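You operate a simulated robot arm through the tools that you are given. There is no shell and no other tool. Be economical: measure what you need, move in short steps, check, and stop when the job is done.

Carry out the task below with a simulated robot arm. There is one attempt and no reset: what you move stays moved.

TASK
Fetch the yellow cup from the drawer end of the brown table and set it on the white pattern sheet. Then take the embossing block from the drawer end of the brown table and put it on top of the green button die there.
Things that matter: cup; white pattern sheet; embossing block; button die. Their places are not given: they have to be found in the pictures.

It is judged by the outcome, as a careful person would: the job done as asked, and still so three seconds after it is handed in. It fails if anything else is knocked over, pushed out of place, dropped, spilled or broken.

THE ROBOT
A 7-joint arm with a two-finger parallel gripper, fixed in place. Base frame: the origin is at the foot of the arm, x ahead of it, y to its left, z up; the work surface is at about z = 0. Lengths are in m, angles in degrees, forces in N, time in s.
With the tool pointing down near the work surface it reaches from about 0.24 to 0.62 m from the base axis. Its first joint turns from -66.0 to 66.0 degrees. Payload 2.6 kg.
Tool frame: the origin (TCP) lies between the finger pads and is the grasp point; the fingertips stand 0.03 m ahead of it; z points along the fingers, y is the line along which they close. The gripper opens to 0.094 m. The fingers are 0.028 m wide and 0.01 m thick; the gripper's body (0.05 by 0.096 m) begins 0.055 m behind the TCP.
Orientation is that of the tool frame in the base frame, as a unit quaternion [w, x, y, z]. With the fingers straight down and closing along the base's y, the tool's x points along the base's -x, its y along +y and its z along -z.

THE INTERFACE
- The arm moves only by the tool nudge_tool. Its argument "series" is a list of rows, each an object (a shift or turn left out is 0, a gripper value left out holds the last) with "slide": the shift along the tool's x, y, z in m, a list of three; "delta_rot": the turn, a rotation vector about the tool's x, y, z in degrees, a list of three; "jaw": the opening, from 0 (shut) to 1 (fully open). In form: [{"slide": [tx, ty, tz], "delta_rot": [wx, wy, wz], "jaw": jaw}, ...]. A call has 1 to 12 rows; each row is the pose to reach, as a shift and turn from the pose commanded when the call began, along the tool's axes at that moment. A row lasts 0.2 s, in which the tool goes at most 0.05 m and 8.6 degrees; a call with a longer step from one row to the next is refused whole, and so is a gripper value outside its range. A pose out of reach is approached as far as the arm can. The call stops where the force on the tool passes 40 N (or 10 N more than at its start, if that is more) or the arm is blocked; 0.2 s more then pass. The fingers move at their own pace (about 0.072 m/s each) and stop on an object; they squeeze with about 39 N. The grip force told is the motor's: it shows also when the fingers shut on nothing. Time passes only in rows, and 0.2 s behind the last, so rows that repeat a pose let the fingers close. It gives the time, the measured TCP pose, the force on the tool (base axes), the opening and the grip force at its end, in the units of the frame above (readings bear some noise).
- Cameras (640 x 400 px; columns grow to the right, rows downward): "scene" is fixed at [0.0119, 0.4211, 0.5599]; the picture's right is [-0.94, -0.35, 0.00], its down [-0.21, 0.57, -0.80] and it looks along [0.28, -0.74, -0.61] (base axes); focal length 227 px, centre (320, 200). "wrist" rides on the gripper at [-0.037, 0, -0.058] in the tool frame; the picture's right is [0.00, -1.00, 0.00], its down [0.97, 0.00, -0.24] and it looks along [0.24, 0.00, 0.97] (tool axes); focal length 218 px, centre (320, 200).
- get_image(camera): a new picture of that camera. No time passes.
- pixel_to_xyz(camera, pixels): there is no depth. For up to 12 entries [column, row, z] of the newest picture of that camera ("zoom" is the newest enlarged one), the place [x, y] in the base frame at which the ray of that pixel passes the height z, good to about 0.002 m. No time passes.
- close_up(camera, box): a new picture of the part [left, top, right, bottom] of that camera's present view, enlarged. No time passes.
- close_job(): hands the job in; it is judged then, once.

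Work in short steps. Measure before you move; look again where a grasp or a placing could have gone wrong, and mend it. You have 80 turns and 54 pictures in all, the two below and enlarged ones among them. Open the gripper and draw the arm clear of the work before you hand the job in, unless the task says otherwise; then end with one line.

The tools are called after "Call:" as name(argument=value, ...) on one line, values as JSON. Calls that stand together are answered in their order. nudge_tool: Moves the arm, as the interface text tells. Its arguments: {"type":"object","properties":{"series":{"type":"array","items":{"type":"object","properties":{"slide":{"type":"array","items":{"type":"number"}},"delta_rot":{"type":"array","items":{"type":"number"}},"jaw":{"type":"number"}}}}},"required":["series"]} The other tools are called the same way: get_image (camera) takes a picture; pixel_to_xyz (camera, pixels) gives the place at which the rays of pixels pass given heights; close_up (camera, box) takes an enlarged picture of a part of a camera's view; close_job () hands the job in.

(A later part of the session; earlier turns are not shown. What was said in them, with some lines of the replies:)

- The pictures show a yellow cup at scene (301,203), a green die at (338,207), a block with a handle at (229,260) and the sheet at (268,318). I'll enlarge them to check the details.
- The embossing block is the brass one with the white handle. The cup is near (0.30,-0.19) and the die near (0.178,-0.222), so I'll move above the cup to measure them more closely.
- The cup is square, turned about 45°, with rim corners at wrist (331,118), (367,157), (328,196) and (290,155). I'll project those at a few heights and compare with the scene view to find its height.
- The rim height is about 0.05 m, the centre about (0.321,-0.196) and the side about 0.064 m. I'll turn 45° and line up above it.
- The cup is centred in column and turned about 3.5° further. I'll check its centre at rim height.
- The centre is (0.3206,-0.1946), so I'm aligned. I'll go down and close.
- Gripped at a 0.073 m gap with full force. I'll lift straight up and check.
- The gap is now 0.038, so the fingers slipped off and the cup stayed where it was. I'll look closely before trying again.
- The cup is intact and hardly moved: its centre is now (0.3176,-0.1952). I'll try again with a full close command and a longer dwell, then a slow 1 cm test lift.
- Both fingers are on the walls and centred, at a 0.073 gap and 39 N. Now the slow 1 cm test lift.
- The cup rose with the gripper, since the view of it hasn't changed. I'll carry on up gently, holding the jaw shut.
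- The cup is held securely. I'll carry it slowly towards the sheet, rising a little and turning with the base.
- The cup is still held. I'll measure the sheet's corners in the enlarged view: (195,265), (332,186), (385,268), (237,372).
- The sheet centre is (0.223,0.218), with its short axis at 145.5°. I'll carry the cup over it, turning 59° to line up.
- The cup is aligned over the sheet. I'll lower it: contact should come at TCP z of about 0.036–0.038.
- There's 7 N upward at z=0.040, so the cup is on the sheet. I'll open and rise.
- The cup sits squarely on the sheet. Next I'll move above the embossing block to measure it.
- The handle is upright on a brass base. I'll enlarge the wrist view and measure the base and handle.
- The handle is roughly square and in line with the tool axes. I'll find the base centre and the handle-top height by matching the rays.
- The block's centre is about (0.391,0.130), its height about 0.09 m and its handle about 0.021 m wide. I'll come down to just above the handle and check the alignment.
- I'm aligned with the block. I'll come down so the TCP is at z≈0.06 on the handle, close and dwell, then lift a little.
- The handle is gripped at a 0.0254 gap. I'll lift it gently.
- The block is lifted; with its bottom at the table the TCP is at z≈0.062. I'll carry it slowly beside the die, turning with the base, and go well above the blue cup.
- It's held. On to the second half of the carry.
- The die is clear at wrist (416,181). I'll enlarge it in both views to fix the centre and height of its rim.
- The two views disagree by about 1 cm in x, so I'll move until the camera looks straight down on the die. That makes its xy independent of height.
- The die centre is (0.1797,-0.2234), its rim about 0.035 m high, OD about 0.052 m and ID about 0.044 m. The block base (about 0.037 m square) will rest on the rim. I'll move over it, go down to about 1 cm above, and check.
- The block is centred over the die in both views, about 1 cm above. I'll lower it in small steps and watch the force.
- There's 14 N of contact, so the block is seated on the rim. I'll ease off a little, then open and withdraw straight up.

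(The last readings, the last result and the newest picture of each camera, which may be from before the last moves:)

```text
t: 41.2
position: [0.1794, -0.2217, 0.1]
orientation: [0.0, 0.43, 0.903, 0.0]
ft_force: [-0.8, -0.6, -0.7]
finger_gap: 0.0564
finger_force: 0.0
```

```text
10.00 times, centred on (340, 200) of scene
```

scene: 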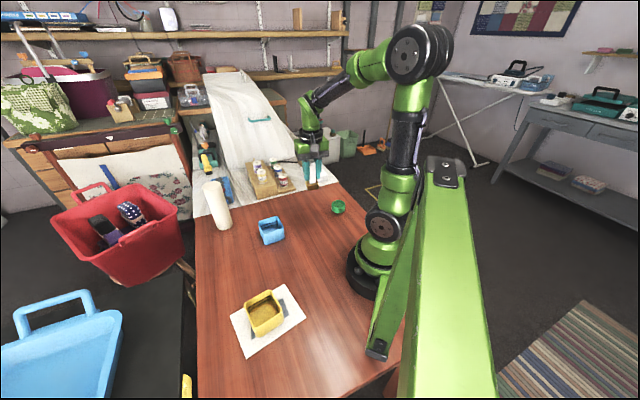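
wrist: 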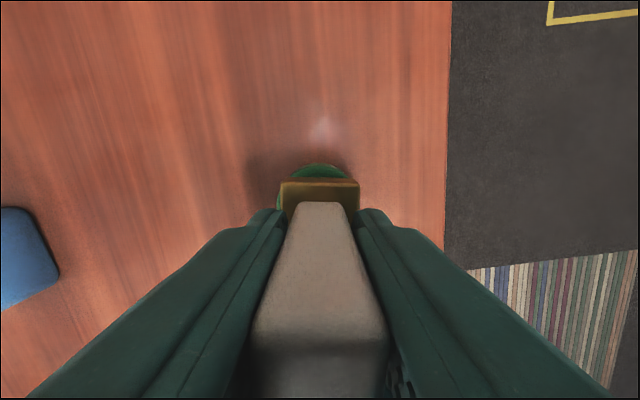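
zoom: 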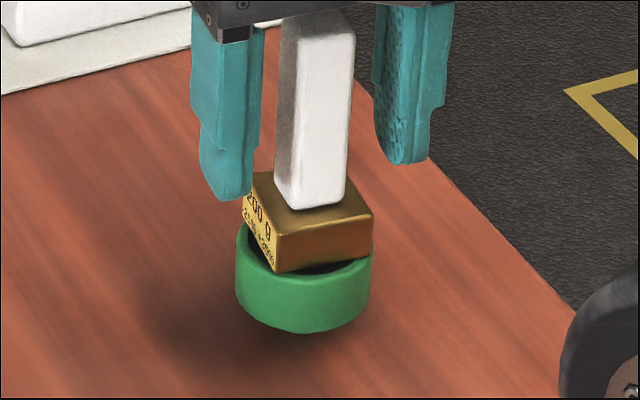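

The block stands upright on the die by itself. I'll go straight up and clear, then check everything.

Call:
nudge_tool(series=[{"slide": [0, 0, -0.01]}, {"slide": [0, 0, -0.03]}, {"slide": [0, 0, -0.055]}, {"slide": [0, 0, -0.085]}, {"slide": [0, 0, -0.12]}, {"slide": [0, 0, -0.15], "jaw": 1}, {"slide": [-0.04, 0.02, -0.16], "jaw": 1}, {"slide": [-0.075, 0.05, -0.16], "jaw": 1}, {"slide": [-0.1, 0.09, -0.16], "jaw": 1}, {"slide": [-0.1, 0.09, -0.16], "jaw": 1}])

Call:
get_image(camera="scene")

Call:
close_up(camera="scene", box=[320, 170, 370, 220])

```text
t: 43.4
position: [0.3129, -0.2432, 0.2611]
orientation: [0.0, 0.43, 0.903, 0.0]
ft_force: [0.3, 0.0, -0.1]
finger_gap: 0.0942
finger_force: 0.0
```

```text
15 pictures are left
```

scene: 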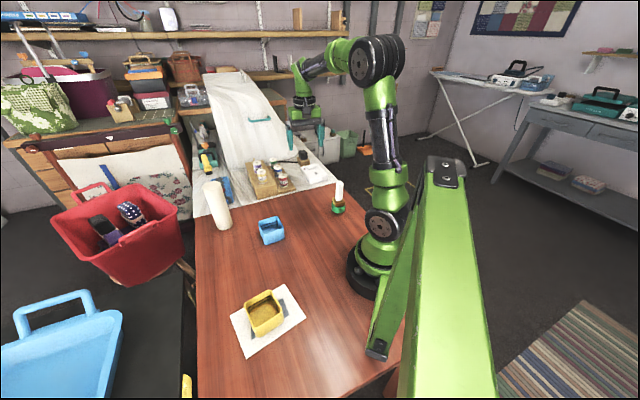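

```text
8.00 times, centred on (345, 195) of scene
```

zoom: 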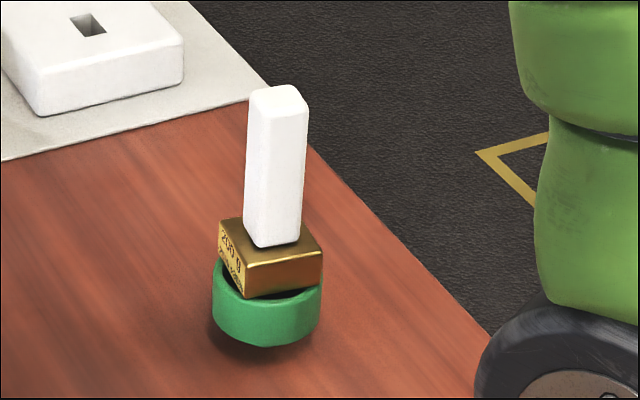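

The block stands steady on the die, the cup is on the sheet, nothing else has moved, and the arm is clear. I'm handing the job in.

Call:
close_job()

```text
The job is handed in.
```

The yellow cup is on the white pattern sheet and the embossing block is standing on the green button die; the first lift of the cup slipped, but it stayed in place and the second lift held.
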